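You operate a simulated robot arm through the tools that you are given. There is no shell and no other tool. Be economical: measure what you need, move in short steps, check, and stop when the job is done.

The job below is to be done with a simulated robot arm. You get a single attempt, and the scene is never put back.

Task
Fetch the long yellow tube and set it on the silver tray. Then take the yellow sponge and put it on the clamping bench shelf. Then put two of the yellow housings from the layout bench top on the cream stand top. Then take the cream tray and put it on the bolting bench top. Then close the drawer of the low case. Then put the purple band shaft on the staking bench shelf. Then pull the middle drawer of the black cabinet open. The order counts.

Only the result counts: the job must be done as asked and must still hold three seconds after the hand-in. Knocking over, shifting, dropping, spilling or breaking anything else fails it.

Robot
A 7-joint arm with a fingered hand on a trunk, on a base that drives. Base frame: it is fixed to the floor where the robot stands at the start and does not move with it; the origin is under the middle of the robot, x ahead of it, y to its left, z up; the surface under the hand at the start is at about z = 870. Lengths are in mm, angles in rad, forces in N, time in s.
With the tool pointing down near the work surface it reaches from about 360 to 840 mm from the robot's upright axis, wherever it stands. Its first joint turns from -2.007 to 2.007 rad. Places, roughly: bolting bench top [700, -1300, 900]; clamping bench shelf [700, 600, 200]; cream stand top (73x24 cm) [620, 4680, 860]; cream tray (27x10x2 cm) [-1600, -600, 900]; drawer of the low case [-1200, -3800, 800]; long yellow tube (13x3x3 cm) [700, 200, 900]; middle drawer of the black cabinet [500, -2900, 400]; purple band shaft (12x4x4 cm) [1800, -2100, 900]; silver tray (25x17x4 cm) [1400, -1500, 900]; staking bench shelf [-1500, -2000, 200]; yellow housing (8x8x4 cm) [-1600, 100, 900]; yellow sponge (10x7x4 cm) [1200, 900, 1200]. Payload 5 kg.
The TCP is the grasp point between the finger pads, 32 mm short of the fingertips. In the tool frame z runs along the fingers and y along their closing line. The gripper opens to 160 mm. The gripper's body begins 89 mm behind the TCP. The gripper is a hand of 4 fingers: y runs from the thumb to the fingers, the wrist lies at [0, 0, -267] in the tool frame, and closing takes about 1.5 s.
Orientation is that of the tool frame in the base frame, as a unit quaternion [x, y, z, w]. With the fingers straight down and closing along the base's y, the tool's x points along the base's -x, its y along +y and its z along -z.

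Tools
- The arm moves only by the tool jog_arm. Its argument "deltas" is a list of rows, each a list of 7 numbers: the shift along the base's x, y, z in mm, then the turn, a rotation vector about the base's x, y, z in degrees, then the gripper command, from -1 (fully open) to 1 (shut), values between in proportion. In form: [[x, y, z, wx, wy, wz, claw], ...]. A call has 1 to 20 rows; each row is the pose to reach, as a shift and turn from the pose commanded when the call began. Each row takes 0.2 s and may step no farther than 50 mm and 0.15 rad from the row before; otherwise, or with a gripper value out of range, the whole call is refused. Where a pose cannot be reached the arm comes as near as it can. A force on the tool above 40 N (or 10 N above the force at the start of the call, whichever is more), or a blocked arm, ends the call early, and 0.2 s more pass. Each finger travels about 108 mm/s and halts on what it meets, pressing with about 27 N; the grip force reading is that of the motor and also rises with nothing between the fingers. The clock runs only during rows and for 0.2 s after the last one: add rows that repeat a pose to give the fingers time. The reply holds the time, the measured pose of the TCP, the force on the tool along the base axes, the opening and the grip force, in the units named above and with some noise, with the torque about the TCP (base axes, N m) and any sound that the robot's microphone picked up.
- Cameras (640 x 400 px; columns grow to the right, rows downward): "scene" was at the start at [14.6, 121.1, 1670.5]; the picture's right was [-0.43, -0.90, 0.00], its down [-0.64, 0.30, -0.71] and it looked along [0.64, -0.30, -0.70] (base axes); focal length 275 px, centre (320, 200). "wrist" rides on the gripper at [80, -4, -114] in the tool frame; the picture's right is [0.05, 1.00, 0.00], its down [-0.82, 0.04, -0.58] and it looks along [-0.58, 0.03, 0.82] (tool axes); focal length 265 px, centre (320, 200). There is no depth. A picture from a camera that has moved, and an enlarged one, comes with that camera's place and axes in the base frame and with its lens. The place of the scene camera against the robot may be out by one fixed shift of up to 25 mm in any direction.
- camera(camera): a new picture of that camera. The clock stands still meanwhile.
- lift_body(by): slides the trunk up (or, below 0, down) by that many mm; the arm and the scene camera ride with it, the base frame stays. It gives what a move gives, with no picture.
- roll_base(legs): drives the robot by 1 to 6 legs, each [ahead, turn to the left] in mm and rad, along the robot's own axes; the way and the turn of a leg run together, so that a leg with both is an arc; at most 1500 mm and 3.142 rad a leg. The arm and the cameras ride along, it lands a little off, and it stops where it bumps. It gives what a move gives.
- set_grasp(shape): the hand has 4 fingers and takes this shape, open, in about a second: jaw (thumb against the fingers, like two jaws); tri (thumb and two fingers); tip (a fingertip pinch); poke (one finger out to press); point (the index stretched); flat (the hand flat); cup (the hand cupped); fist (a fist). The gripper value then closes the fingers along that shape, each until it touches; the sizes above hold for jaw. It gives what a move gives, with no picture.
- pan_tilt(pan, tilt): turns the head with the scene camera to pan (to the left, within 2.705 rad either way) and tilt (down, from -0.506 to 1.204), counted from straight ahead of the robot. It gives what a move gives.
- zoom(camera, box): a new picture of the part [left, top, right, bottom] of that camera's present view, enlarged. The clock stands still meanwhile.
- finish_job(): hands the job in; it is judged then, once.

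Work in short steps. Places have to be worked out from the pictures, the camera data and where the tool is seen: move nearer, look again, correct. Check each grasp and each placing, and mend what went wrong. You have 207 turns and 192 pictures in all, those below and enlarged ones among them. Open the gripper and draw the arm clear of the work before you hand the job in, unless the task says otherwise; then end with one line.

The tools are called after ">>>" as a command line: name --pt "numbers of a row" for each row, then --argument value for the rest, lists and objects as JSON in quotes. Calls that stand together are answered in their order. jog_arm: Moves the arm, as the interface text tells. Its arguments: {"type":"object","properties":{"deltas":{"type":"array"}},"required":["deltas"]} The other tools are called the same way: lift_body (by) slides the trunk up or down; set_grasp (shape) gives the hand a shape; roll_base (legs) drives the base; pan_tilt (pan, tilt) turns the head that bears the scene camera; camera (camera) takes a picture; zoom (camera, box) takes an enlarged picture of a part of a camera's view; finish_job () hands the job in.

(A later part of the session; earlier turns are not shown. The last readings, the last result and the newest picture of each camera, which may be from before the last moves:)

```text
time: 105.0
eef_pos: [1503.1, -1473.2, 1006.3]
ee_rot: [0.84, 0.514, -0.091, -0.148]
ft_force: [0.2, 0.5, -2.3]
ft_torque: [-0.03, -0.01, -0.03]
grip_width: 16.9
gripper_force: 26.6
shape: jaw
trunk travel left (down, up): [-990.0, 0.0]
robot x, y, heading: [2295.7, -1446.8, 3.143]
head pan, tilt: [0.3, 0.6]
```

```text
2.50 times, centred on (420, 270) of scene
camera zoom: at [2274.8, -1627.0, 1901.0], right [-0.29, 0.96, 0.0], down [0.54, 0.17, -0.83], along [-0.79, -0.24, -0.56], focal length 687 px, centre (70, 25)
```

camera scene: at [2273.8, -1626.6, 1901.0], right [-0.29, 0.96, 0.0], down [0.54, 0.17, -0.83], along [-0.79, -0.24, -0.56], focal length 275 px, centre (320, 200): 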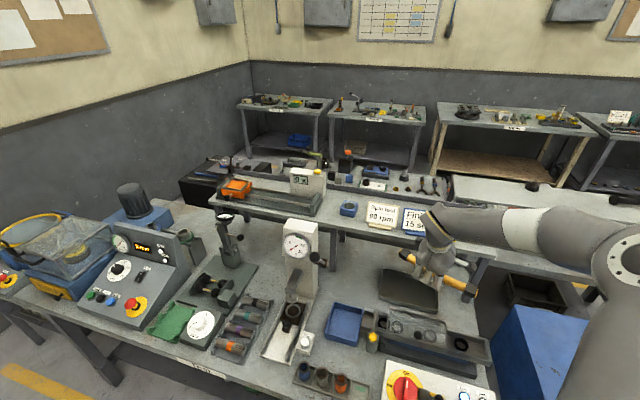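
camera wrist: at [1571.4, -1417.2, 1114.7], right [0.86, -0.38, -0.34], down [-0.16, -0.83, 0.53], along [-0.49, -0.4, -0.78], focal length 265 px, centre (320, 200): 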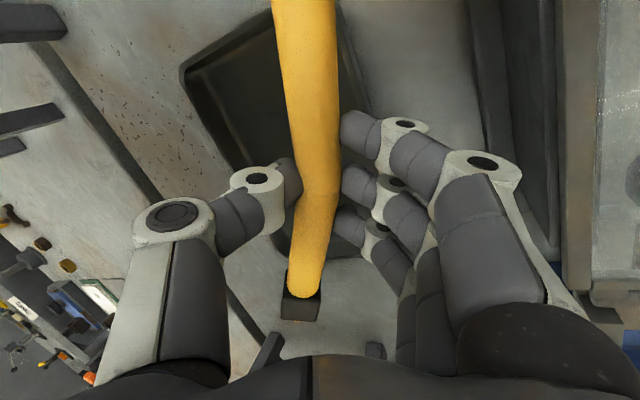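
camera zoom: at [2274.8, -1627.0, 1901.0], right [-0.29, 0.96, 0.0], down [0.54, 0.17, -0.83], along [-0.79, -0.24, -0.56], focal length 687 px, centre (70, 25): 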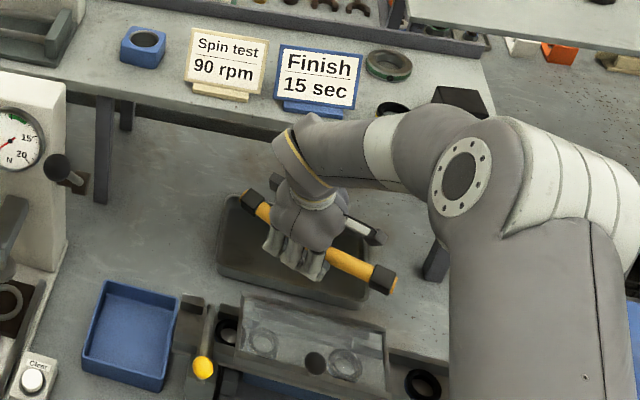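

The wrist view puts the tray about 30 mm nearer: centre ≈[1446, -1490]. I slide over it at z≈965 and look again.

>>> jog_arm --pt "-10 -5 -20 0 0 0 1" --pt "-30 -10 -40 0 0 0 1" --pt "-55 -17 -41 0 0 0 1" --pt "-55 -17 -41 0 0 0 1"

>>> camera --camera "wrist"

>>> zoom --camera "scene" --box '[360, 240, 480, 330]'

```text
time: 106.0
eef_pos: [1447.7, -1491.3, 964.9]
ee_rot: [0.84, 0.514, -0.09, -0.148]
ft_force: [-0.4, -0.1, -2.0]
ft_torque: [0.02, -0.01, -0.02]
grip_width: 16.8
gripper_force: 26.7
shape: jaw
trunk travel left (down, up): [-990.0, 0.0]
robot x, y, heading: [2294.6, -1444.1, 3.144]
head pan, tilt: [0.3, 0.6]
```

```text
153 pictures are left
camera wrist: at [1514.1, -1434.4, 1072.1], right [0.86, -0.38, -0.34], down [-0.16, -0.83, 0.53], along [-0.49, -0.4, -0.78], focal length 265 px, centre (320, 200)
```

wrist: 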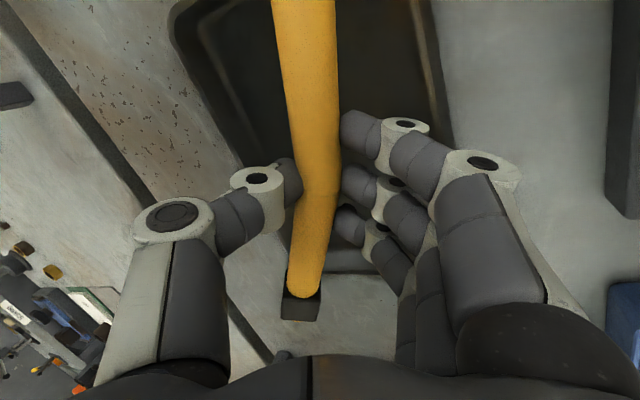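

```text
4.44 times, centred on (420, 285) of scene
camera zoom: at [2273.5, -1627.0, 1900.9], right [-0.29, 0.96, 0.0], down [0.54, 0.17, -0.83], along [-0.79, -0.24, -0.56], focal length 1222 px, centre (-124, -178)
```

zoom: 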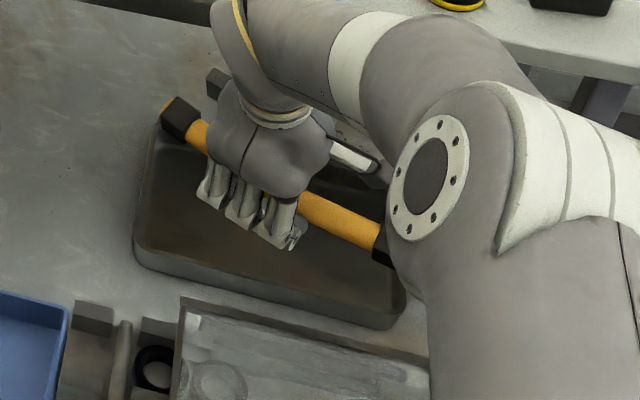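

The tube is about centred over the tray diagonal. I lower it gently toward the tray floor.

>>> jog_arm --pt "2 2 -15 0 0 0 1" --pt "2 2 -28 0 0 0 1" --pt "2 2 -38 0 0 0 1" --pt "2 2 -45 0 0 0 1" --pt "2 2 -51 0 0 0 1" --pt "2 2 -51 0 0 0 1"

>>> zoom --camera "scene" --box '[360, 240, 480, 330]'

>>> camera --camera "wrist"

```text
time: 107.4
eef_pos: [1449.0, -1488.6, 917.1]
ee_rot: [0.838, 0.516, -0.093, -0.151]
ft_force: [-2.5, -4.4, 22.9]
ft_torque: [0.38, 0.18, -0.07]
grip_width: 18.6
gripper_force: 27.0
shape: jaw
trunk travel left (down, up): [-990.0, 0.0]
robot x, y, heading: [2297.2, -1446.2, 3.14]
head pan, tilt: [0.3, 0.6]
```

```text
4.44 times, centred on (420, 285) of scene
camera zoom: at [2276.5, -1628.0, 1901.2], right [-0.29, 0.96, 0.0], down [0.54, 0.17, -0.83], along [-0.79, -0.24, -0.56], focal length 1222 px, centre (-124, -178)
```

zoom: 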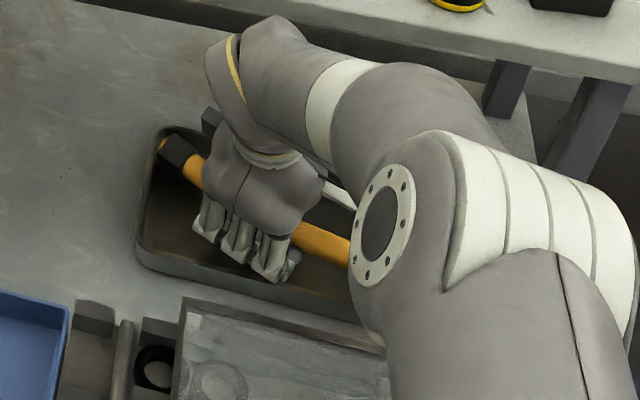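

```text
150 pictures are left
camera wrist: at [1515.8, -1432.4, 1026.0], right [0.86, -0.38, -0.35], down [-0.15, -0.83, 0.53], along [-0.49, -0.4, -0.77], focal length 265 px, centre (320, 200)
```

wrist: 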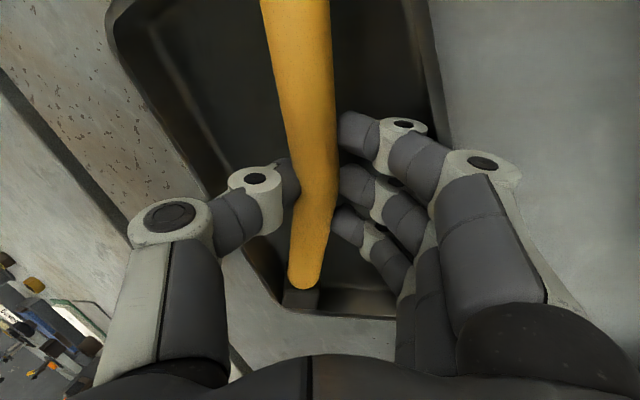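

The tube touches down inside the tray (23 N). I open a little and retreat along the tool axis.

>>> jog_arm --pt "0 0 3 0 0 0 0.7" --pt "0 0 3 0 0 0 0.5" --pt "0 0 3 0 0 0 0.4" --pt "0 0 3 0 0 0 0.35" --pt "5 -2 15 0 0 0 0.35" --pt "13 -7 40 0 0 0 0.35" --pt "26 -13 80 0 0 0 0.35" --pt "41 -21 125 0 0 0 0.35"

>>> camera --camera "wrist"

>>> zoom --camera "scene" --box '[360, 240, 480, 330]'

```text
time: 109.2
eef_pos: [1490.5, -1509.6, 1039.3]
ee_rot: [0.839, 0.515, -0.09, -0.148]
ft_force: [0.0, -0.4, 0.4]
ft_torque: [0.03, 0.05, 0.01]
grip_width: 52.0
gripper_force: 0.1
shape: jaw
trunk travel left (down, up): [-990.0, 0.0]
robot x, y, heading: [2302.2, -1446.5, 3.134]
head pan, tilt: [0.3, 0.6]
```

```text
149 pictures are left
camera wrist: at [1558.0, -1452.8, 1147.8], right [0.86, -0.38, -0.34], down [-0.16, -0.83, 0.53], along [-0.48, -0.4, -0.78], focal length 265 px, centre (320, 200)
```

wrist: 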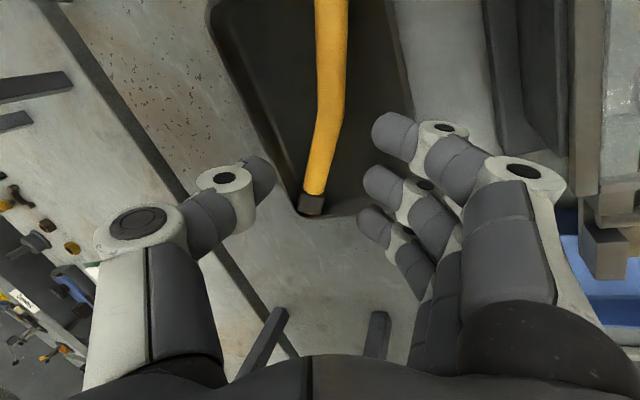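

```text
4.44 times, centred on (420, 285) of scene
camera zoom: at [2275.3, -1627.7, 1900.8], right [-0.29, 0.96, 0.0], down [0.54, 0.17, -0.83], along [-0.79, -0.24, -0.56], focal length 1222 px, centre (-124, -178)
```

zoom: 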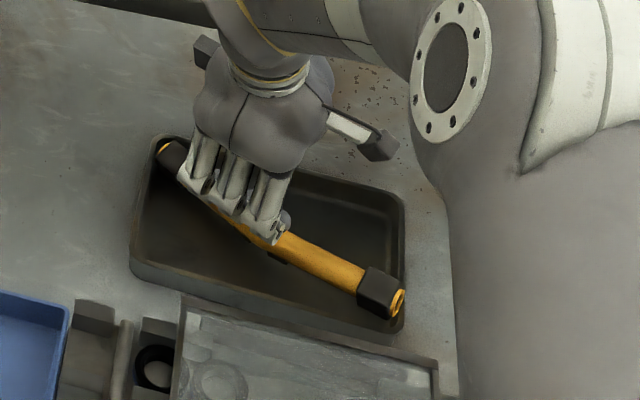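

The tube lies inside the silver tray. I retract, bring the hand to neutral and drive back toward the sponge.

>>> jog_arm --pt "20 0 40 0 0 0 0.35" --pt "50 4 75 -1.8 -1.1 -6.2 0.0" --pt "90 8 100 -3.6 -2.2 -12.5 -0.5" --pt "130 14 125 -5.4 -3.3 -18.7 -0.5" --pt "170 20 150 -7.2 -4.4 -24.9 -0.5" --pt "210 28 170 -9 -5.5 -31.2 -0.5" --pt "250 36 190 -10.7 -6.5 -37.4 -0.5" --pt "290 44 205 -12.5 -7.6 -43.6 -0.5" --pt "325 52 220 -14.3 -8.7 -49.8 -0.5" --pt "360 56 235 -16.1 -9.8 -56.1 -0.5" --pt "385 60 240 -17.9 -10.9 -62.3 -0.5" --pt "385 60 240 -17.9 -10.9 -62.3 -0.5"

>>> zoom --camera "scene" --box '[200, 200, 480, 375]'

```text
time: 111.8
eef_pos: [1875.7, -1450.2, 1278.4]
ee_rot: [1.0, 0.0, 0.001, 0.0]
ft_force: [0.7, 0.0, 0.2]
ft_torque: [0.0, -0.01, -0.01]
grip_width: 119.7
gripper_force: 0.1
shape: jaw
trunk travel left (down, up): [-990.0, 0.0]
robot x, y, heading: [2295.5, -1445.0, 3.139]
head pan, tilt: [0.3, 0.6]
```

```text
2.29 times, centred on (340, 288) of scene
camera zoom: at [2272.8, -1627.7, 1900.8], right [-0.29, 0.96, 0.0], down [0.54, 0.17, -0.82], along [-0.79, -0.24, -0.57], focal length 628 px, centre (274, 0)
```

zoom: 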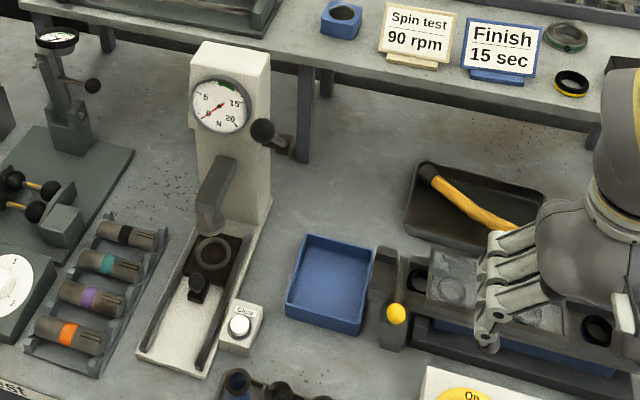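

Next the sponge, triangulated at about [1226, 907, 1250], best reached from the bench's left end. I drive back along the rear aisle.

>>> roll_base --legs '[[-150, 0], [0, -1.568], [1450, 0], [1450, 0]]'

>>> pan_tilt --pan 0.5 --tilt 0.6

>>> camera --camera "scene"

```text
time: 130.4
eef_pos: [2522.6, 1843.6, 1278.3]
ee_rot: [-0.694, 0.72, 0.0, 0.0]
ft_force: [0.0, -1.3, -0.5]
ft_torque: [-0.01, 0.0, 0.02]
grip_width: 119.7
gripper_force: 0.1
shape: jaw
trunk travel left (down, up): [-990.0, 0.0]
robot x, y, heading: [2513.9, 1419.3, 1.536]
head pan, tilt: [0.3, 0.6]
```

```text
time: 131.2
eef_pos: [2522.7, 1844.1, 1279.1]
ee_rot: [-0.694, 0.72, -0.001, 0.001]
ft_force: [0.6, 0.4, 0.4]
ft_torque: [0.0, 0.01, 0.01]
grip_width: 119.9
gripper_force: 0.1
shape: jaw
trunk travel left (down, up): [-990.0, 0.0]
robot x, y, heading: [2515.4, 1417.5, 1.535]
head pan, tilt: [0.499, 0.6]
```

```text
146 pictures are left
camera scene: at [2315.9, 1446.0, 1900.9], right [0.9, 0.44, 0.0], down [0.25, -0.51, -0.83], along [-0.37, 0.74, -0.56], focal length 275 px, centre (320, 200)
```

scene: 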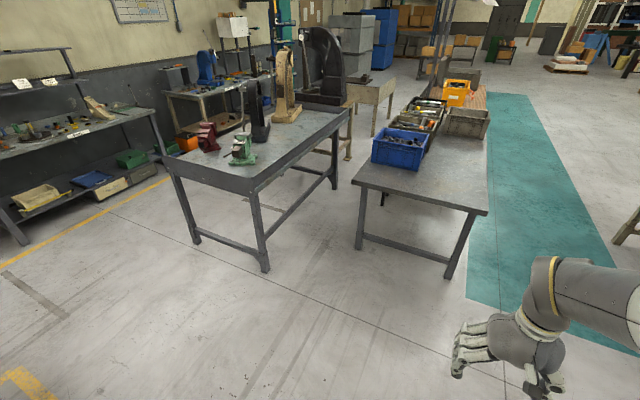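

I drive to the bench's left end and face it.

>>> roll_base --legs '[[0, 1.317], [1330, 0], [0, 1.86]]'

>>> pan_tilt --pan 0.3 --tilt 0.7

>>> camera --camera "scene"

>>> camera --camera "wrist"

```text
time: 145.6
eef_pos: [1238.3, 1398.0, 1279.6]
ee_rot: [0.715, 0.699, -0.001, 0.0]
ft_force: [0.3, -0.6, 1.1]
ft_torque: [0.01, 0.0, -0.04]
grip_width: 119.8
gripper_force: 0.1
shape: jaw
trunk travel left (down, up): [-990.0, 0.0]
robot x, y, heading: [1242.8, 1820.8, -1.596]
head pan, tilt: [0.499, 0.6]
```

```text
time: 146.3
eef_pos: [1239.0, 1398.5, 1278.8]
ee_rot: [0.715, 0.699, 0.0, -0.001]
ft_force: [0.3, 0.0, -0.1]
ft_torque: [-0.03, 0.01, -0.04]
grip_width: 119.7
gripper_force: 0.2
shape: jaw
trunk travel left (down, up): [-990.0, 0.0]
robot x, y, heading: [1241.5, 1821.4, -1.596]
head pan, tilt: [0.3, 0.7]
```

```text
145 pictures are left
camera scene: at [1426.1, 1794.3, 1892.3], right [-0.96, -0.27, 0.0], down [-0.17, 0.62, -0.77], along [0.21, -0.74, -0.64], focal length 275 px, centre (320, 200)
```

scene: 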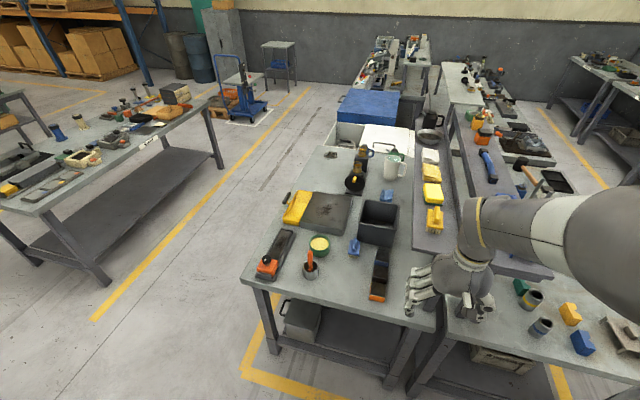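

```text
144 pictures are left
camera wrist: at [1236.3, 1480.0, 1392.8], right [1.0, 0.03, 0.0], down [0.02, -0.82, 0.58], along [0.01, -0.58, -0.82], focal length 265 px, centre (320, 200)
```

wrist: 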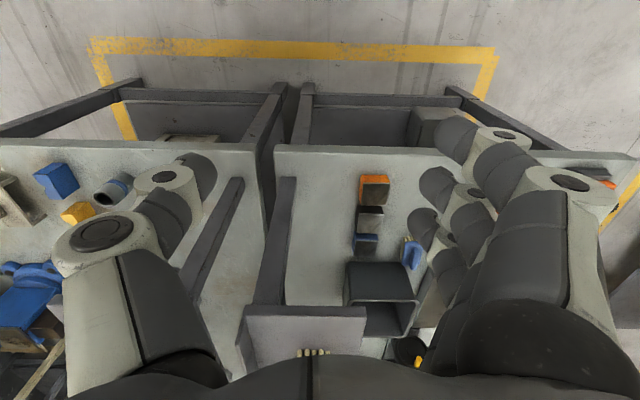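

The sponges are in sight on the rear shelf; I enlarge.

>>> zoom --camera "scene" --box '[380, 130, 500, 250]'

>>> roll_base --legs '[[0, 0.025], [190, 0]]'

>>> camera --camera "wrist"

>>> camera --camera "scene"

```text
3.33 times, centred on (440, 190) of scene
camera zoom: at [1426.1, 1794.3, 1892.3], right [-0.96, -0.27, 0.0], down [-0.17, 0.62, -0.77], along [0.21, -0.74, -0.64], focal length 916 px, centre (-80, 233)
```

zoom: 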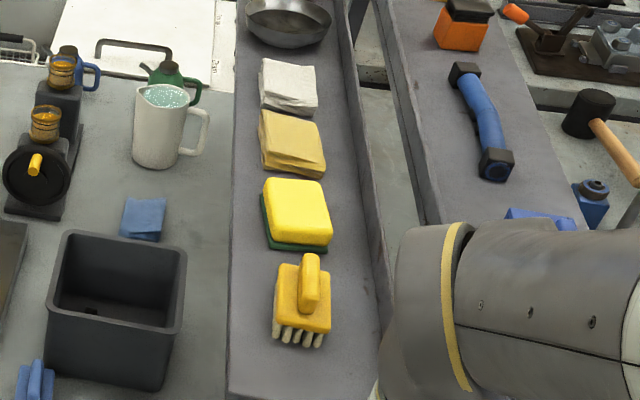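

```text
time: 148.2
eef_pos: [1249.4, 1206.5, 1279.1]
ee_rot: [0.707, 0.707, 0.0, -0.001]
ft_force: [-0.4, 0.6, 0.1]
ft_torque: [0.01, -0.01, 0.01]
grip_width: 119.7
gripper_force: 0.0
shape: jaw
trunk travel left (down, up): [-990.0, 0.0]
robot x, y, heading: [1245.2, 1631.0, -1.569]
head pan, tilt: [0.3, 0.7]
```

```text
142 pictures are left
camera wrist: at [1244.3, 1287.3, 1392.4], right [1.0, 0.05, 0.0], down [0.04, -0.82, 0.58], along [0.03, -0.58, -0.82], focal length 265 px, centre (320, 200)
```

wrist: 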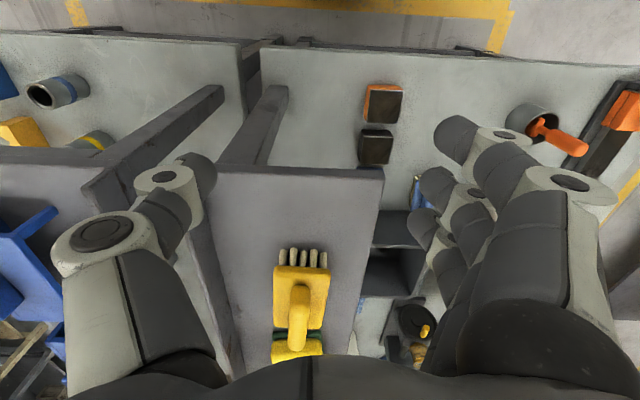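

```text
141 pictures are left
camera scene: at [1426.3, 1605.6, 1892.2], right [-0.96, -0.29, 0.0], down [-0.19, 0.62, -0.76], along [0.22, -0.73, -0.64], focal length 275 px, centre (320, 200)
```

scene: 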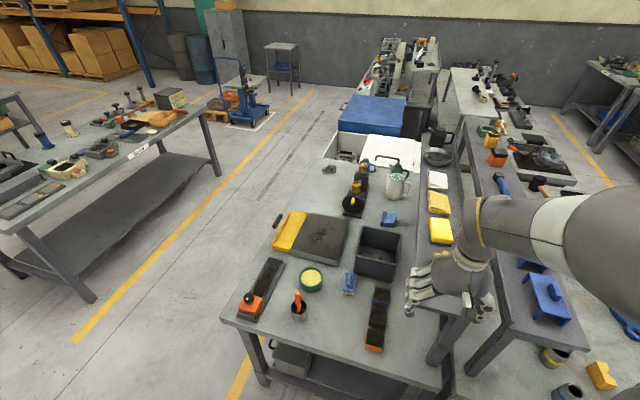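

Sponge ≈ x 1200–1270, y 873–973 on a shelf at z≈1215, with the brush before it and a wall at x≈1155. I raise the hand as far as possible before passing over the brush.

>>> jog_arm --pt "-5 0 40 0 0 0 -0.4" --pt "-10 -10 80 0 0 0 -0.4" --pt "-12 -30 90 0 0 0 -0.4"

>>> camera --camera "wrist"

```text
time: 149.0
eef_pos: [1237.1, 1175.6, 1367.8]
ee_rot: [0.707, 0.707, 0.0, 0.0]
ft_force: [0.0, -0.4, 0.3]
ft_torque: [0.0, 0.01, -0.02]
grip_width: 112.8
gripper_force: 0.1
shape: jaw
trunk travel left (down, up): [-990.0, 0.0]
robot x, y, heading: [1242.4, 1627.9, -1.569]
head pan, tilt: [0.3, 0.7]
```

```text
140 pictures are left
camera wrist: at [1231.6, 1257.0, 1482.5], right [1.0, 0.05, 0.0], down [0.04, -0.82, 0.58], along [0.03, -0.58, -0.82], focal length 265 px, centre (320, 200)
```

wrist: 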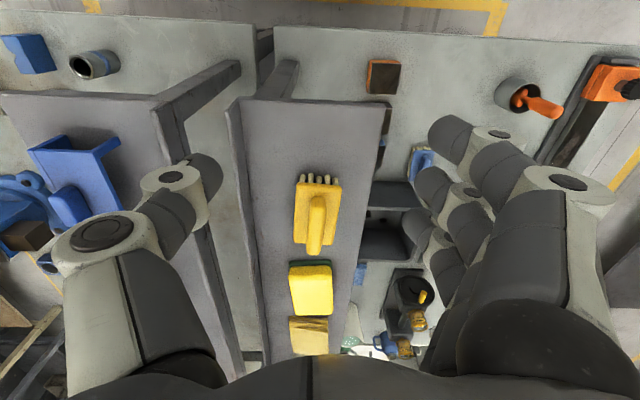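

Height is fine. I move over the sponge (≈[1236, 937]) at z≈1345.

>>> jog_arm --pt "0 -48 -5 0 0 0 -0.25" --pt "0 -96 -10 0 0 0 -0.25" --pt "0 -144 -15 0 0 0 -0.25" --pt "0 -192 -20 0 0 0 -0.25" --pt "0 -238 -25 0 0 0 -0.25" --pt "0 -238 -25 0 0 0 -0.25"

>>> camera --camera "wrist"

>>> zoom --camera "scene" --box '[380, 160, 540, 280]'

```text
time: 150.4
eef_pos: [1235.8, 939.8, 1346.6]
ee_rot: [0.707, 0.707, -0.001, 0.0]
ft_force: [-0.1, 0.2, 0.2]
ft_torque: [-0.08, -0.02, -0.01]
grip_width: 100.2
gripper_force: 0.0
shape: jaw
trunk travel left (down, up): [-990.0, 0.0]
robot x, y, heading: [1248.3, 1631.1, -1.576]
head pan, tilt: [0.3, 0.7]
```

```text
139 pictures are left
camera wrist: at [1230.8, 1022.1, 1460.9], right [1.0, 0.05, 0.0], down [0.04, -0.81, 0.58], along [0.03, -0.58, -0.82], focal length 265 px, centre (320, 200)
```

wrist: 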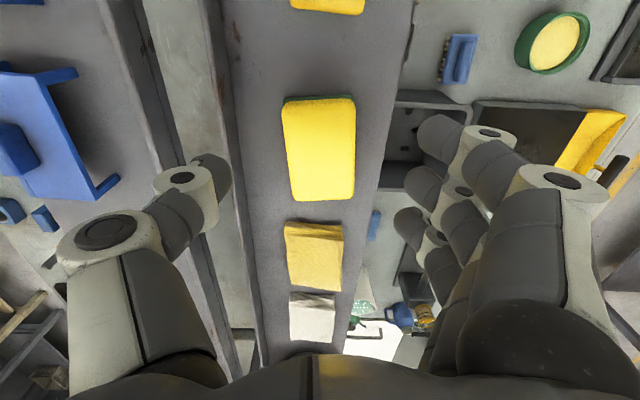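

```text
3.33 times, centred on (460, 220) of scene
camera zoom: at [1426.4, 1609.7, 1892.3], right [-0.96, -0.29, 0.0], down [-0.19, 0.61, -0.77], along [0.22, -0.73, -0.64], focal length 916 px, centre (-147, 133)
```

zoom: 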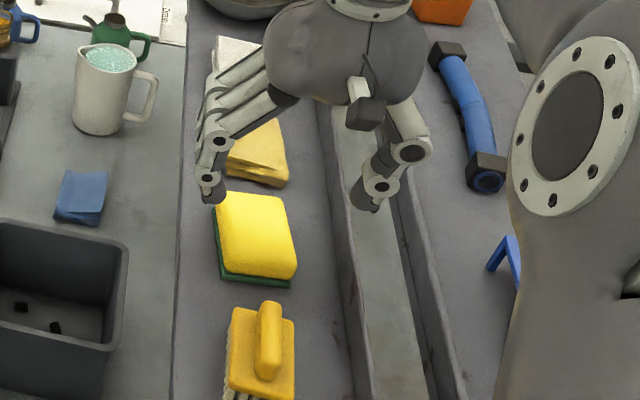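

Sponge top ≈1238, centre ≈[1236, 917]. I descend to z≈1242 and close.

>>> jog_arm --pt "0 -12 -35 0 0 0 -0.25" --pt "0 -22 -70 0 0 0 -0.25" --pt "0 -22 -104 0 0 0 -0.25" --pt "0 -22 -104 0 0 0 0" --pt "0 -22 -104 0 0 0 0.5" --pt "0 -22 -104 0 0 0 1" --pt "0 -22 -104 0 0 0 1" --pt "0 -22 -104 0 0 0 1"

>>> camera --camera "wrist"

```text
time: 151.5
eef_pos: [1246.4, 918.6, 1247.3]
ee_rot: [0.706, 0.709, -0.002, 0.008]
ft_force: [6.3, 1.6, 17.1]
ft_torque: [0.48, -0.5, -0.12]
grip_width: 57.8
gripper_force: 27.3
shape: jaw
trunk travel left (down, up): [-990.0, 0.0]
robot x, y, heading: [1245.3, 1629.5, -1.57]
head pan, tilt: [0.3, 0.7]
stopped in row 5: the force on the tool passed its limit at 44 N (the readings are from after the stop); the commanded pose is now the measured one
```

```text
137 pictures are left
camera wrist: at [1239.8, 999.8, 1360.5], right [1.0, 0.06, 0.01], down [0.04, -0.81, 0.59], along [0.04, -0.59, -0.81], focal length 265 px, centre (320, 200)
```

wrist: 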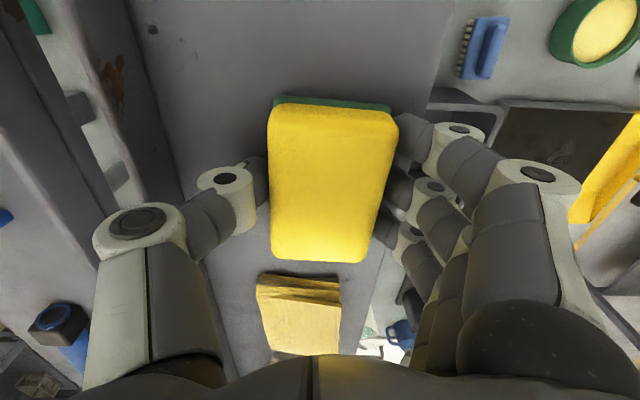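

The sponge is gripped (58 mm). I lift it.

>>> jog_arm --pt "0 0 5 0 0 0 1" --pt "0 0 30 0 0 0 1" --pt "0 0 75 0 0 0 1" --pt "0 20 110 0 0 0 1" --pt "0 65 120 0 0 0 1" --pt "0 110 125 0 0 0 1" --pt "0 155 125 0 0 0 1" --pt "0 200 125 0 0 0 1" --pt "0 245 125 0 0 0 1" --pt "0 280 125 0 0 0 1"

>>> camera --camera "wrist"

```text
time: 153.7
eef_pos: [1244.9, 1197.9, 1368.9]
ee_rot: [0.706, 0.708, -0.001, 0.004]
ft_force: [-0.5, 0.5, -0.1]
ft_torque: [-0.06, 0.02, 0.01]
grip_width: 57.0
gripper_force: 27.2
shape: jaw
trunk travel left (down, up): [-990.0, 0.0]
robot x, y, heading: [1245.0, 1634.5, -1.57]
head pan, tilt: [0.3, 0.7]
```

```text
136 pictures are left
camera wrist: at [1238.2, 1280.0, 1482.2], right [1.0, 0.05, 0.0], down [0.04, -0.81, 0.59], along [0.04, -0.58, -0.81], focal length 265 px, centre (320, 200)
```

wrist: 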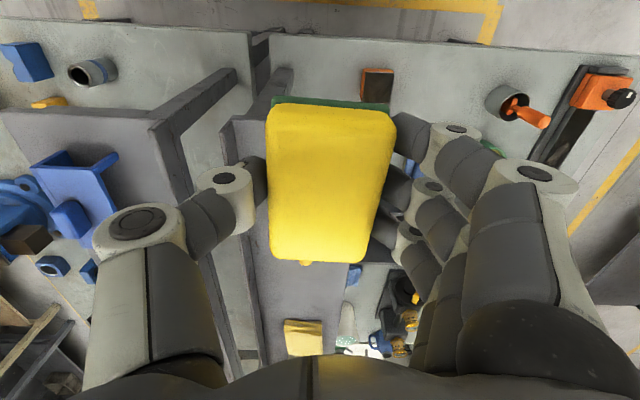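

The sponge is held. I drive around the left end into the front aisle and face the clamping bench at y≈600.

>>> roll_base --legs '[[-280, 0], [0, -1.571], [1450, 0], [130, 0], [0, 1.571]]'

```text
time: 171.1
eef_pos: [-357.7, 1559.0, 1370.0]
ee_rot: [0.72, 0.694, -0.001, 0.005]
ft_force: [0.0, 0.3, -0.2]
ft_torque: [-0.03, -0.03, -0.02]
grip_width: 57.0
gripper_force: 27.3
shape: jaw
trunk travel left (down, up): [-990.0, 0.0]
robot x, y, heading: [-339.4, 1991.1, -1.607]
head pan, tilt: [0.3, 0.7]
```

Position (-339, 1991); I correct heading and drive down to y≈600, then face the bench.

>>> roll_base --legs '[[0, 0.04], [1390, 0], [0, 1.571]]'

>>> lift_body --by -400

>>> pan_tilt --pan 0.4 --tilt 0.6

>>> camera --camera "scene"

```text
time: 182.3
eef_pos: [114.4, 618.3, 1369.5]
ee_rot: [-0.024, 1.0, 0.003, 0.004]
ft_force: [0.5, 0.0, -0.6]
ft_torque: [0.0, -0.02, -0.01]
grip_width: 57.0
gripper_force: 26.7
shape: jaw
trunk travel left (down, up): [-990.0, 0.0]
robot x, y, heading: [-319.3, 600.8, 0.047]
head pan, tilt: [0.3, 0.7]
```

```text
time: 186.1
eef_pos: [113.5, 617.4, 968.3]
ee_rot: [-0.024, 1.0, 0.004, 0.005]
ft_force: [-0.2, 0.2, -1.2]
ft_torque: [0.0, 0.0, 0.0]
grip_width: 57.0
gripper_force: 26.7
shape: jaw
trunk travel left (down, up): [-590.0, 400.0]
robot x, y, heading: [-318.7, 601.6, 0.042]
head pan, tilt: [0.3, 0.7]
```

```text
time: 186.8
eef_pos: [114.0, 617.4, 968.1]
ee_rot: [-0.023, 1.0, 0.003, 0.004]
ft_force: [0.6, 0.4, -1.1]
ft_torque: [0.01, -0.01, 0.03]
grip_width: 57.0
gripper_force: 27.2
shape: jaw
trunk travel left (down, up): [-590.0, 400.0]
robot x, y, heading: [-318.4, 596.3, 0.044]
head pan, tilt: [0.4, 0.6]
```

```text
135 pictures are left
camera scene: at [-305.2, 790.1, 1500.8], right [0.43, -0.9, 0.0], down [-0.51, -0.24, -0.82], along [0.75, 0.35, -0.57], focal length 275 px, centre (320, 200)
```

scene: 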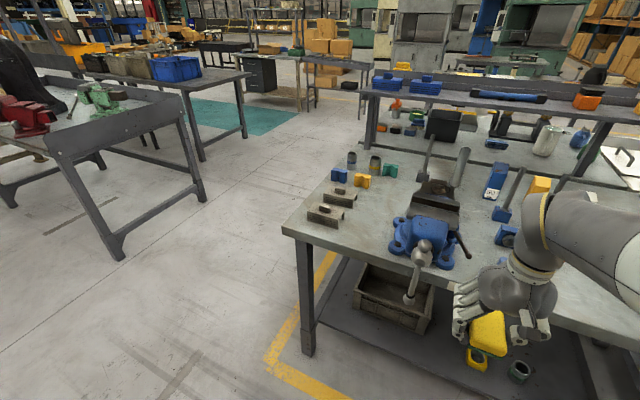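

I lower further to see under the bench top; the hand stays in front of the bench edge (x≈290).

>>> lift_body --by -400

>>> pan_tilt --pan 0.25 --tilt 0.7

>>> camera --camera "scene"

>>> camera --camera "wrist"

```text
time: 190.6
eef_pos: [113.9, 617.8, 568.7]
ee_rot: [-0.023, 1.0, 0.002, 0.004]
ft_force: [0.3, 0.8, -1.3]
ft_torque: [0.0, 0.01, -0.02]
grip_width: 56.9
gripper_force: 27.1
shape: jaw
trunk travel left (down, up): [-190.0, 800.0]
robot x, y, heading: [-322.2, 598.2, 0.042]
head pan, tilt: [0.4, 0.6]
```

```text
time: 191.3
eef_pos: [113.5, 619.0, 568.7]
ee_rot: [-0.024, 1.0, 0.003, 0.004]
ft_force: [0.2, 0.4, -0.3]
ft_torque: [0.01, -0.01, 0.03]
grip_width: 56.8
gripper_force: 27.0
shape: jaw
trunk travel left (down, up): [-190.0, 800.0]
robot x, y, heading: [-320.7, 596.0, 0.044]
head pan, tilt: [0.25, 0.7]
```

```text
134 pictures are left
camera scene: at [-303.7, 776.8, 1092.3], right [0.29, -0.96, 0.0], down [-0.62, -0.19, -0.77], along [0.73, 0.22, -0.64], focal length 275 px, centre (320, 200)
```

scene: 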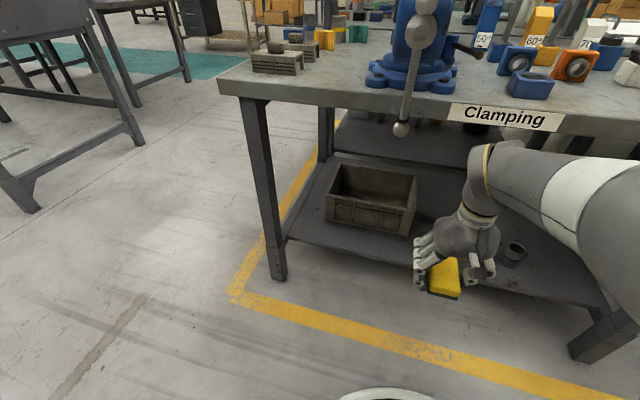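

```text
133 pictures are left
camera wrist: at [32.6, 610.3, 681.9], right [-0.1, 1.0, 0.0], down [0.81, 0.08, 0.58], along [0.58, 0.06, -0.81], focal length 265 px, centre (320, 200)
```

wrist: 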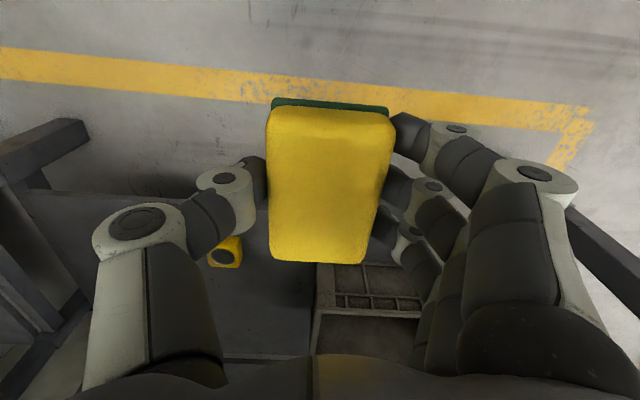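

Free shelf spot between the ring (y≈416) and basket (y>650): about [520, 540]; shelf front edge x≈420. I lower the trunk fully and look again.

>>> lift_body --by -190

>>> camera --camera "scene"

>>> camera --camera "wrist"

```text
time: 193.4
eef_pos: [114.6, 618.1, 378.0]
ee_rot: [-0.024, 1.0, 0.003, 0.004]
ft_force: [-0.4, -0.6, -0.6]
ft_torque: [-0.02, 0.01, -0.01]
grip_width: 56.8
gripper_force: 27.1
shape: jaw
trunk travel left (down, up): [0.0, 990.0]
robot x, y, heading: [-317.8, 598.8, 0.044]
head pan, tilt: [0.25, 0.7]
```

```text
132 pictures are left
camera scene: at [-303.7, 776.8, 902.3], right [0.29, -0.96, 0.0], down [-0.62, -0.19, -0.76], along [0.73, 0.22, -0.64], focal length 275 px, centre (320, 200)
```

scene: 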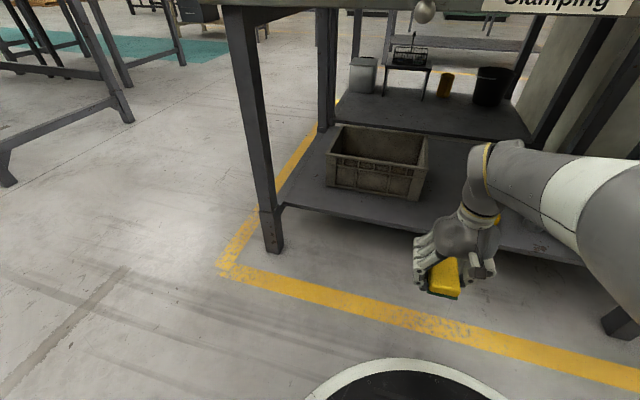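

```text
131 pictures are left
camera wrist: at [32.6, 610.3, 491.9], right [-0.1, 1.0, 0.0], down [0.81, 0.08, 0.58], along [0.58, 0.06, -0.81], focal length 265 px, centre (320, 200)
```

wrist: 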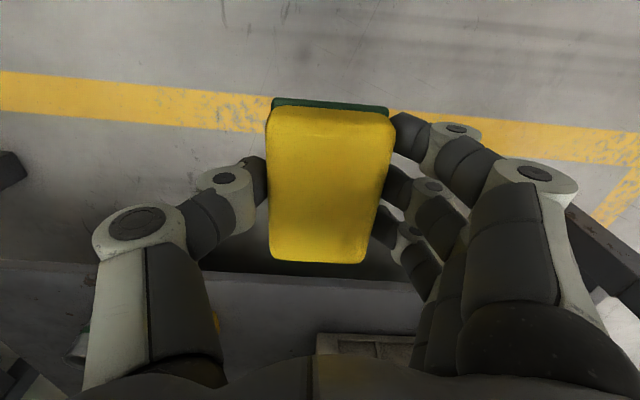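

Shelf top is at z≈215, its edge at x≈390. I shift the hand to y≈535, then roll forward 180 mm.

>>> jog_arm --pt "0 -30 0 0 0 0 1" --pt "0 -60 0 0 0 0 1" --pt "0 -90 0 0 0 0 1"

>>> roll_base --legs '[[180, 0]]'

>>> camera --camera "wrist"

>>> camera --camera "scene"

```text
time: 194.2
eef_pos: [115.2, 527.3, 379.9]
ee_rot: [-0.024, 1.0, 0.003, 0.005]
ft_force: [-0.3, 0.0, 0.0]
ft_torque: [0.0, 0.01, 0.01]
grip_width: 56.9
gripper_force: 26.9
shape: jaw
trunk travel left (down, up): [0.0, 990.0]
robot x, y, heading: [-324.5, 597.9, 0.045]
head pan, tilt: [0.25, 0.7]
```

```text
time: 195.8
eef_pos: [299.8, 536.5, 379.8]
ee_rot: [-0.022, 1.0, 0.003, 0.005]
ft_force: [0.2, 0.2, 0.6]
ft_torque: [0.03, -0.03, 0.02]
grip_width: 57.0
gripper_force: 26.7
shape: jaw
trunk travel left (down, up): [0.0, 990.0]
robot x, y, heading: [-132.3, 602.0, 0.041]
head pan, tilt: [0.25, 0.7]
```

```text
130 pictures are left
camera wrist: at [217.7, 528.0, 492.2], right [-0.1, 0.99, 0.0], down [0.81, 0.08, 0.58], along [0.58, 0.06, -0.81], focal length 265 px, centre (320, 200)
```

wrist: 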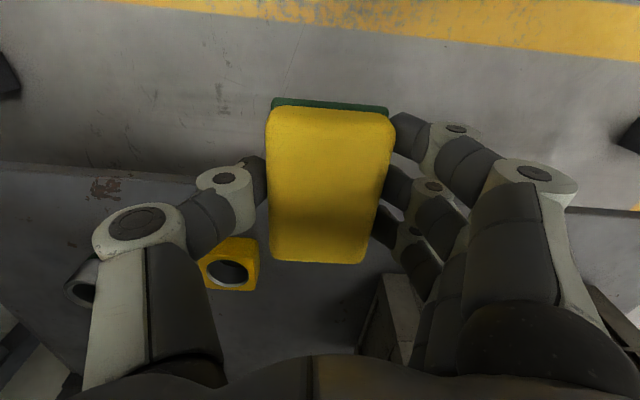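

```text
129 pictures are left
camera scene: at [-119.0, 784.8, 902.3], right [0.29, -0.96, 0.0], down [-0.62, -0.19, -0.76], along [0.73, 0.22, -0.64], focal length 275 px, centre (320, 200)
```

scene: 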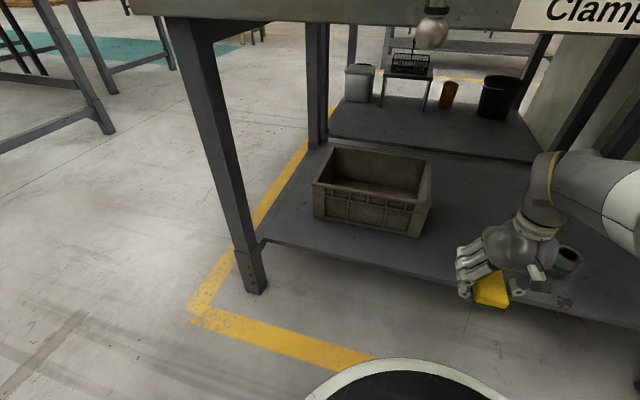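

Ring is at [525, 431]; I aim for [500, 565], first in at z≈300.

>>> jog_arm --pt "40 6 0 0 0 0 1" --pt "80 12 -15 0 0 0 1" --pt "120 18 -35 0 0 0 1" --pt "160 24 -55 0 0 0 1" --pt "200 28 -75 0 0 0 1" --pt "200 28 -75 0 0 0 1"

>>> camera --camera "wrist"

>>> camera --camera "scene"

```text
time: 197.2
eef_pos: [501.5, 565.9, 304.2]
ee_rot: [-0.024, 1.0, 0.003, 0.005]
ft_force: [0.1, -0.3, 0.3]
ft_torque: [0.02, 0.03, -0.03]
grip_width: 57.1
gripper_force: 26.9
shape: jaw
trunk travel left (down, up): [0.0, 990.0]
robot x, y, heading: [-136.9, 607.9, 0.043]
head pan, tilt: [0.25, 0.7]
```

```text
128 pictures are left
camera wrist: at [420.1, 557.9, 416.8], right [-0.1, 1.0, 0.0], down [0.81, 0.08, 0.58], along [0.58, 0.06, -0.81], focal length 265 px, centre (320, 200)
```

wrist: 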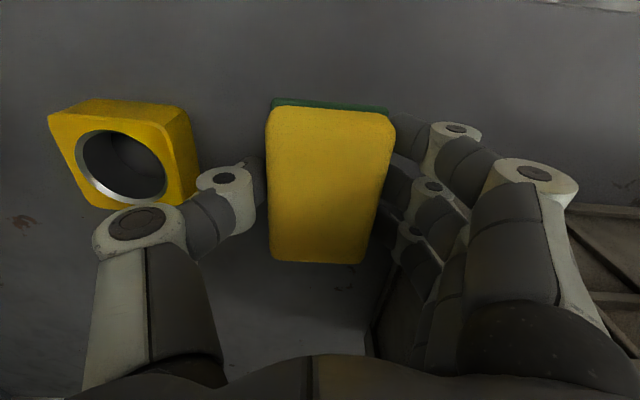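

```text
127 pictures are left
camera scene: at [-119.0, 784.8, 902.2], right [0.29, -0.96, 0.0], down [-0.62, -0.19, -0.76], along [0.73, 0.22, -0.64], focal length 275 px, centre (320, 200)
```

scene: 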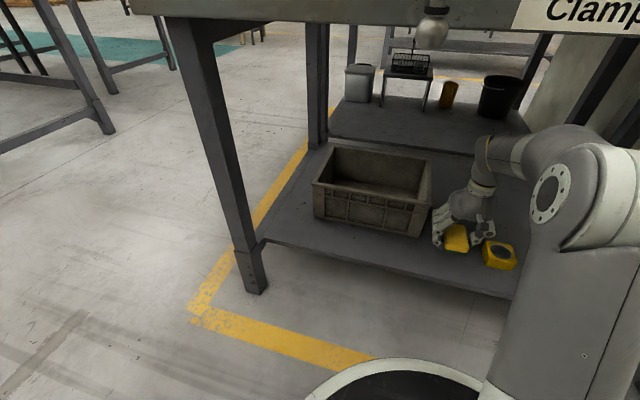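

Clear on both sides. I lower until contact.

>>> jog_arm --pt "0 0 -20 0 0 0 1" --pt "0 0 -32 0 0 0 1" --pt "0 0 -40 0 0 0 1" --pt "0 0 -46 0 0 0 1" --pt "0 0 -52 0 0 0 1" --pt "0 0 -58 0 0 0 1" --pt "0 0 -64 0 0 0 1"

```text
time: 198.6
eef_pos: [501.1, 564.8, 253.7]
ee_rot: [-0.024, 1.0, 0.003, 0.008]
ft_force: [-5.8, 0.0, 20.7]
ft_torque: [0.43, 0.62, -0.01]
grip_width: 57.7
gripper_force: 27.1
shape: jaw
trunk travel left (down, up): [0.0, 990.0]
robot x, y, heading: [-132.5, 609.0, 0.045]
head pan, tilt: [0.25, 0.7]
stopped in row 7: the force on the tool passed its limit at 46 N (the readings are from after the stop); the commanded pose is now the measured one
```

Contact at z≈254. I open modestly and lift out.

>>> jog_arm --pt "0 0 2 0 0 0 0.1" --pt "0 0 3 0 0 0 0.0" --pt "0 0 3 0 0 0 -0.1" --pt "0 0 3 0 0 0 -0.1" --pt "0 0 20 0 0 0 -0.1" --pt "0 0 60 0 0 0 -0.1" --pt "0 0 100 0 0 0 -0.1"

>>> camera --camera "wrist"

```text
time: 200.2
eef_pos: [501.8, 563.6, 349.6]
ee_rot: [-0.024, 1.0, 0.003, 0.007]
ft_force: [-0.5, -0.5, 0.1]
ft_torque: [-0.01, 0.01, 0.01]
grip_width: 87.1
gripper_force: 0.0
shape: jaw
trunk travel left (down, up): [0.0, 990.0]
robot x, y, heading: [-131.1, 607.9, 0.046]
head pan, tilt: [0.25, 0.7]
```

```text
126 pictures are left
camera wrist: at [419.6, 556.3, 462.0], right [-0.1, 1.0, 0.01], down [0.81, 0.08, 0.59], along [0.58, 0.06, -0.81], focal length 265 px, centre (320, 200)
```

wrist: 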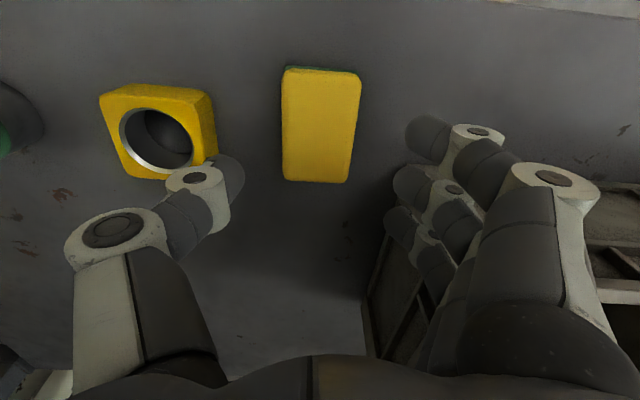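

The sponge lies flat on the shelf. I withdraw the arm, back the base off and raise the trunk.

>>> jog_arm --pt "-40 0 10 0 0 0 -0.1" --pt "-80 0 20 0 0 0 -0.1" --pt "-120 0 28 0 0 0 -0.1" --pt "-160 0 28 0 0 0 -0.1" --pt "-200 0 28 0 0 0 -0.1"

>>> roll_base --legs '[[-280, 0]]'

>>> lift_body --by 900

>>> pan_tilt --pan 2.4 --tilt 0.5

>>> camera --camera "scene"

```text
time: 201.4
eef_pos: [301.2, 563.9, 378.7]
ee_rot: [-0.024, 1.0, 0.003, 0.007]
ft_force: [-0.3, 0.8, 0.0]
ft_torque: [0.01, 0.05, -0.03]
grip_width: 87.0
gripper_force: 0.0
shape: jaw
trunk travel left (down, up): [0.0, 990.0]
robot x, y, heading: [-130.1, 606.8, 0.048]
head pan, tilt: [0.25, 0.7]
```

```text
time: 203.3
eef_pos: [23.8, 551.0, 378.0]
ee_rot: [-0.024, 1.0, 0.003, 0.007]
ft_force: [-0.3, 0.6, 0.8]
ft_torque: [-0.01, 0.01, 0.04]
grip_width: 87.1
gripper_force: 0.1
shape: jaw
trunk travel left (down, up): [0.0, 990.0]
robot x, y, heading: [-413.9, 590.9, 0.049]
head pan, tilt: [0.25, 0.7]
```

```text
refused: 900 is not a number from -400 to 400
```

```text
time: 205.4
eef_pos: [23.0, 550.8, 379.3]
ee_rot: [-0.024, 1.0, 0.003, 0.006]
ft_force: [-0.5, -0.4, -0.2]
ft_torque: [0.03, -0.01, 0.04]
grip_width: 87.1
gripper_force: 0.0
shape: jaw
trunk travel left (down, up): [0.0, 990.0]
robot x, y, heading: [-411.0, 593.9, 0.048]
head pan, tilt: [2.4, 0.499]
```

```text
125 pictures are left
camera scene: at [-548.7, 806.3, 920.0], right [0.64, 0.77, 0.0], down [0.37, -0.31, -0.88], along [-0.67, 0.56, -0.48], focal length 275 px, centre (320, 200)
```

scene: 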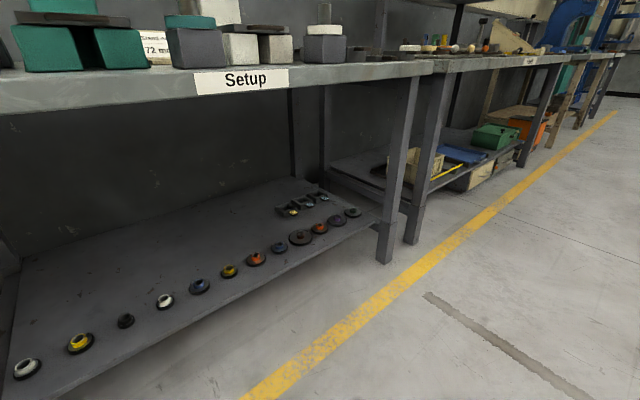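

I raise the trunk in steps and drive over to face the layout bench at y≈100.

>>> lift_body --by 400

>>> lift_body --by 400

>>> roll_base --legs '[[0, -1.62], [490, 0], [0, -1.571]]'

>>> pan_tilt --pan 0.3 --tilt 0.6

>>> camera --camera "scene"

```text
time: 209.2
eef_pos: [23.4, 551.7, 778.4]
ee_rot: [-0.024, 1.0, 0.002, 0.007]
ft_force: [-0.1, 0.7, -0.6]
ft_torque: [0.02, -0.01, -0.01]
grip_width: 87.1
gripper_force: 0.0
shape: jaw
trunk travel left (down, up): [-400.0, 590.0]
robot x, y, heading: [-413.0, 595.2, 0.043]
head pan, tilt: [2.4, 0.499]
```

```text
time: 213.0
eef_pos: [22.9, 551.8, 1178.2]
ee_rot: [-0.025, 1.0, 0.003, 0.007]
ft_force: [-0.5, 0.4, 0.0]
ft_torque: [-0.02, -0.02, -0.02]
grip_width: 87.3
gripper_force: 0.1
shape: jaw
trunk travel left (down, up): [-800.0, 190.0]
robot x, y, heading: [-414.5, 596.1, 0.046]
head pan, tilt: [2.4, 0.499]
```

```text
time: 223.7
eef_pos: [-853.8, 169.8, 1177.7]
ee_rot: [1.0, 0.001, -0.007, 0.003]
ft_force: [0.1, 0.8, -0.3]
ft_torque: [0.02, 0.03, 0.03]
grip_width: 87.2
gripper_force: 0.0
shape: jaw
trunk travel left (down, up): [-800.0, 190.0]
robot x, y, heading: [-421.3, 104.5, 3.145]
head pan, tilt: [2.4, 0.499]
```

```text
time: 225.7
eef_pos: [-853.3, 169.5, 1178.6]
ee_rot: [1.0, 0.001, -0.007, 0.003]
ft_force: [-0.5, 0.0, -0.7]
ft_torque: [0.01, -0.01, 0.0]
grip_width: 87.2
gripper_force: 0.0
shape: jaw
trunk travel left (down, up): [-800.0, 190.0]
robot x, y, heading: [-419.0, 108.6, 3.139]
head pan, tilt: [0.3, 0.6]
```

```text
124 pictures are left
camera scene: at [-444.2, -77.9, 1710.9], right [-0.29, 0.96, 0.0], down [0.54, 0.17, -0.83], along [-0.79, -0.24, -0.56], focal length 275 px, centre (320, 200)
```

scene: 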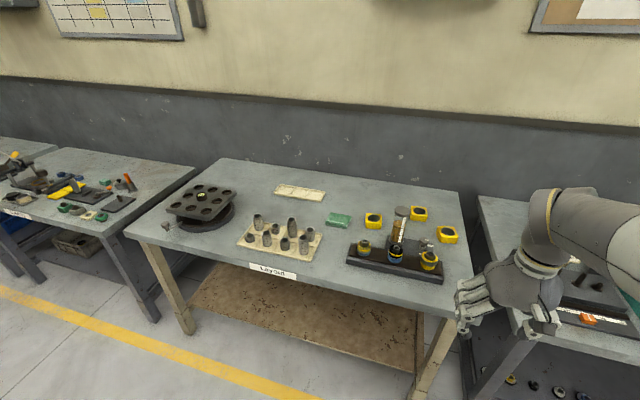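

Three yellow housings stand free on the layout bench (and the cream tray at left). I enlarge.

>>> zoom --camera "scene" --box '[250, 160, 490, 310]'

```text
2.67 times, centred on (370, 235) of scene
camera zoom: at [-444.2, -77.9, 1710.9], right [-0.29, 0.96, 0.0], down [0.54, 0.17, -0.83], along [-0.79, -0.24, -0.56], focal length 733 px, centre (187, 107)
```

zoom: 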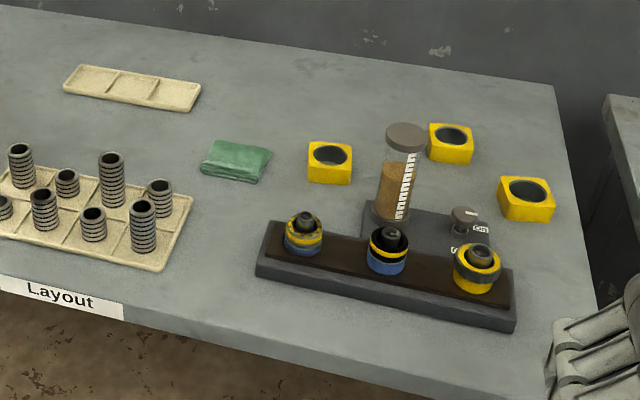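

Housings at about [-1467, 197], [-1467, -131], [-1590, 75]. I roll forward to x≈-790 and hover over the nearest one.

>>> roll_base --legs '[[370, 0]]'

>>> jog_arm --pt "-40 5 -10 0 0 0 -1" --pt "-80 10 -20 0 0 0 -1" --pt "-120 15 -30 0 0 0 -1" --pt "-160 20 -40 0 0 0 -1" --pt "-200 25 -60 0 0 0 -1" --pt "-215 27 -90 0 0 0 -1" --pt "-215 27 -90 0 0 0 -1"

>>> camera --camera "wrist"

```text
time: 228.0
eef_pos: [-1221.5, 173.4, 1176.9]
ee_rot: [1.0, -0.002, -0.007, 0.003]
ft_force: [0.0, 0.2, 0.0]
ft_torque: [0.02, -0.02, 0.02]
grip_width: 87.3
gripper_force: 0.1
shape: jaw
trunk travel left (down, up): [-800.0, 190.0]
robot x, y, heading: [-785.5, 109.5, 3.131]
head pan, tilt: [0.3, 0.6]
```

```text
time: 229.6
eef_pos: [-1438.8, 201.3, 1087.2]
ee_rot: [1.0, -0.003, -0.007, 0.003]
ft_force: [0.1, -0.6, 1.1]
ft_torque: [-0.02, 0.02, -0.01]
grip_width: 159.8
gripper_force: 0.1
shape: jaw
trunk travel left (down, up): [-800.0, 190.0]
robot x, y, heading: [-790.8, 106.1, 3.135]
head pan, tilt: [0.3, 0.6]
```

```text
122 pictures are left
camera wrist: at [-1356.6, 205.9, 1199.6], right [0.05, -1.0, 0.0], down [-0.81, -0.03, 0.59], along [-0.59, -0.03, -0.81], focal length 265 px, centre (320, 200)
```

wrist: 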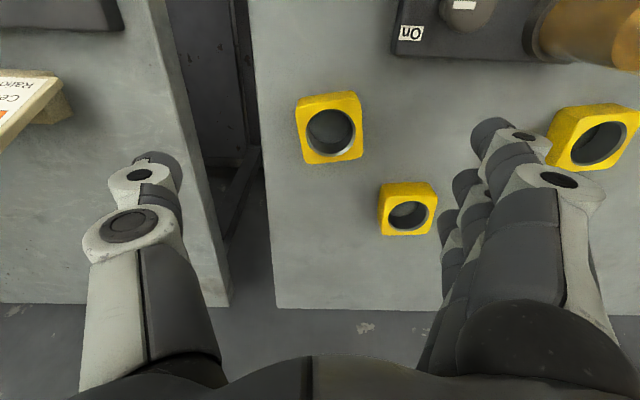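

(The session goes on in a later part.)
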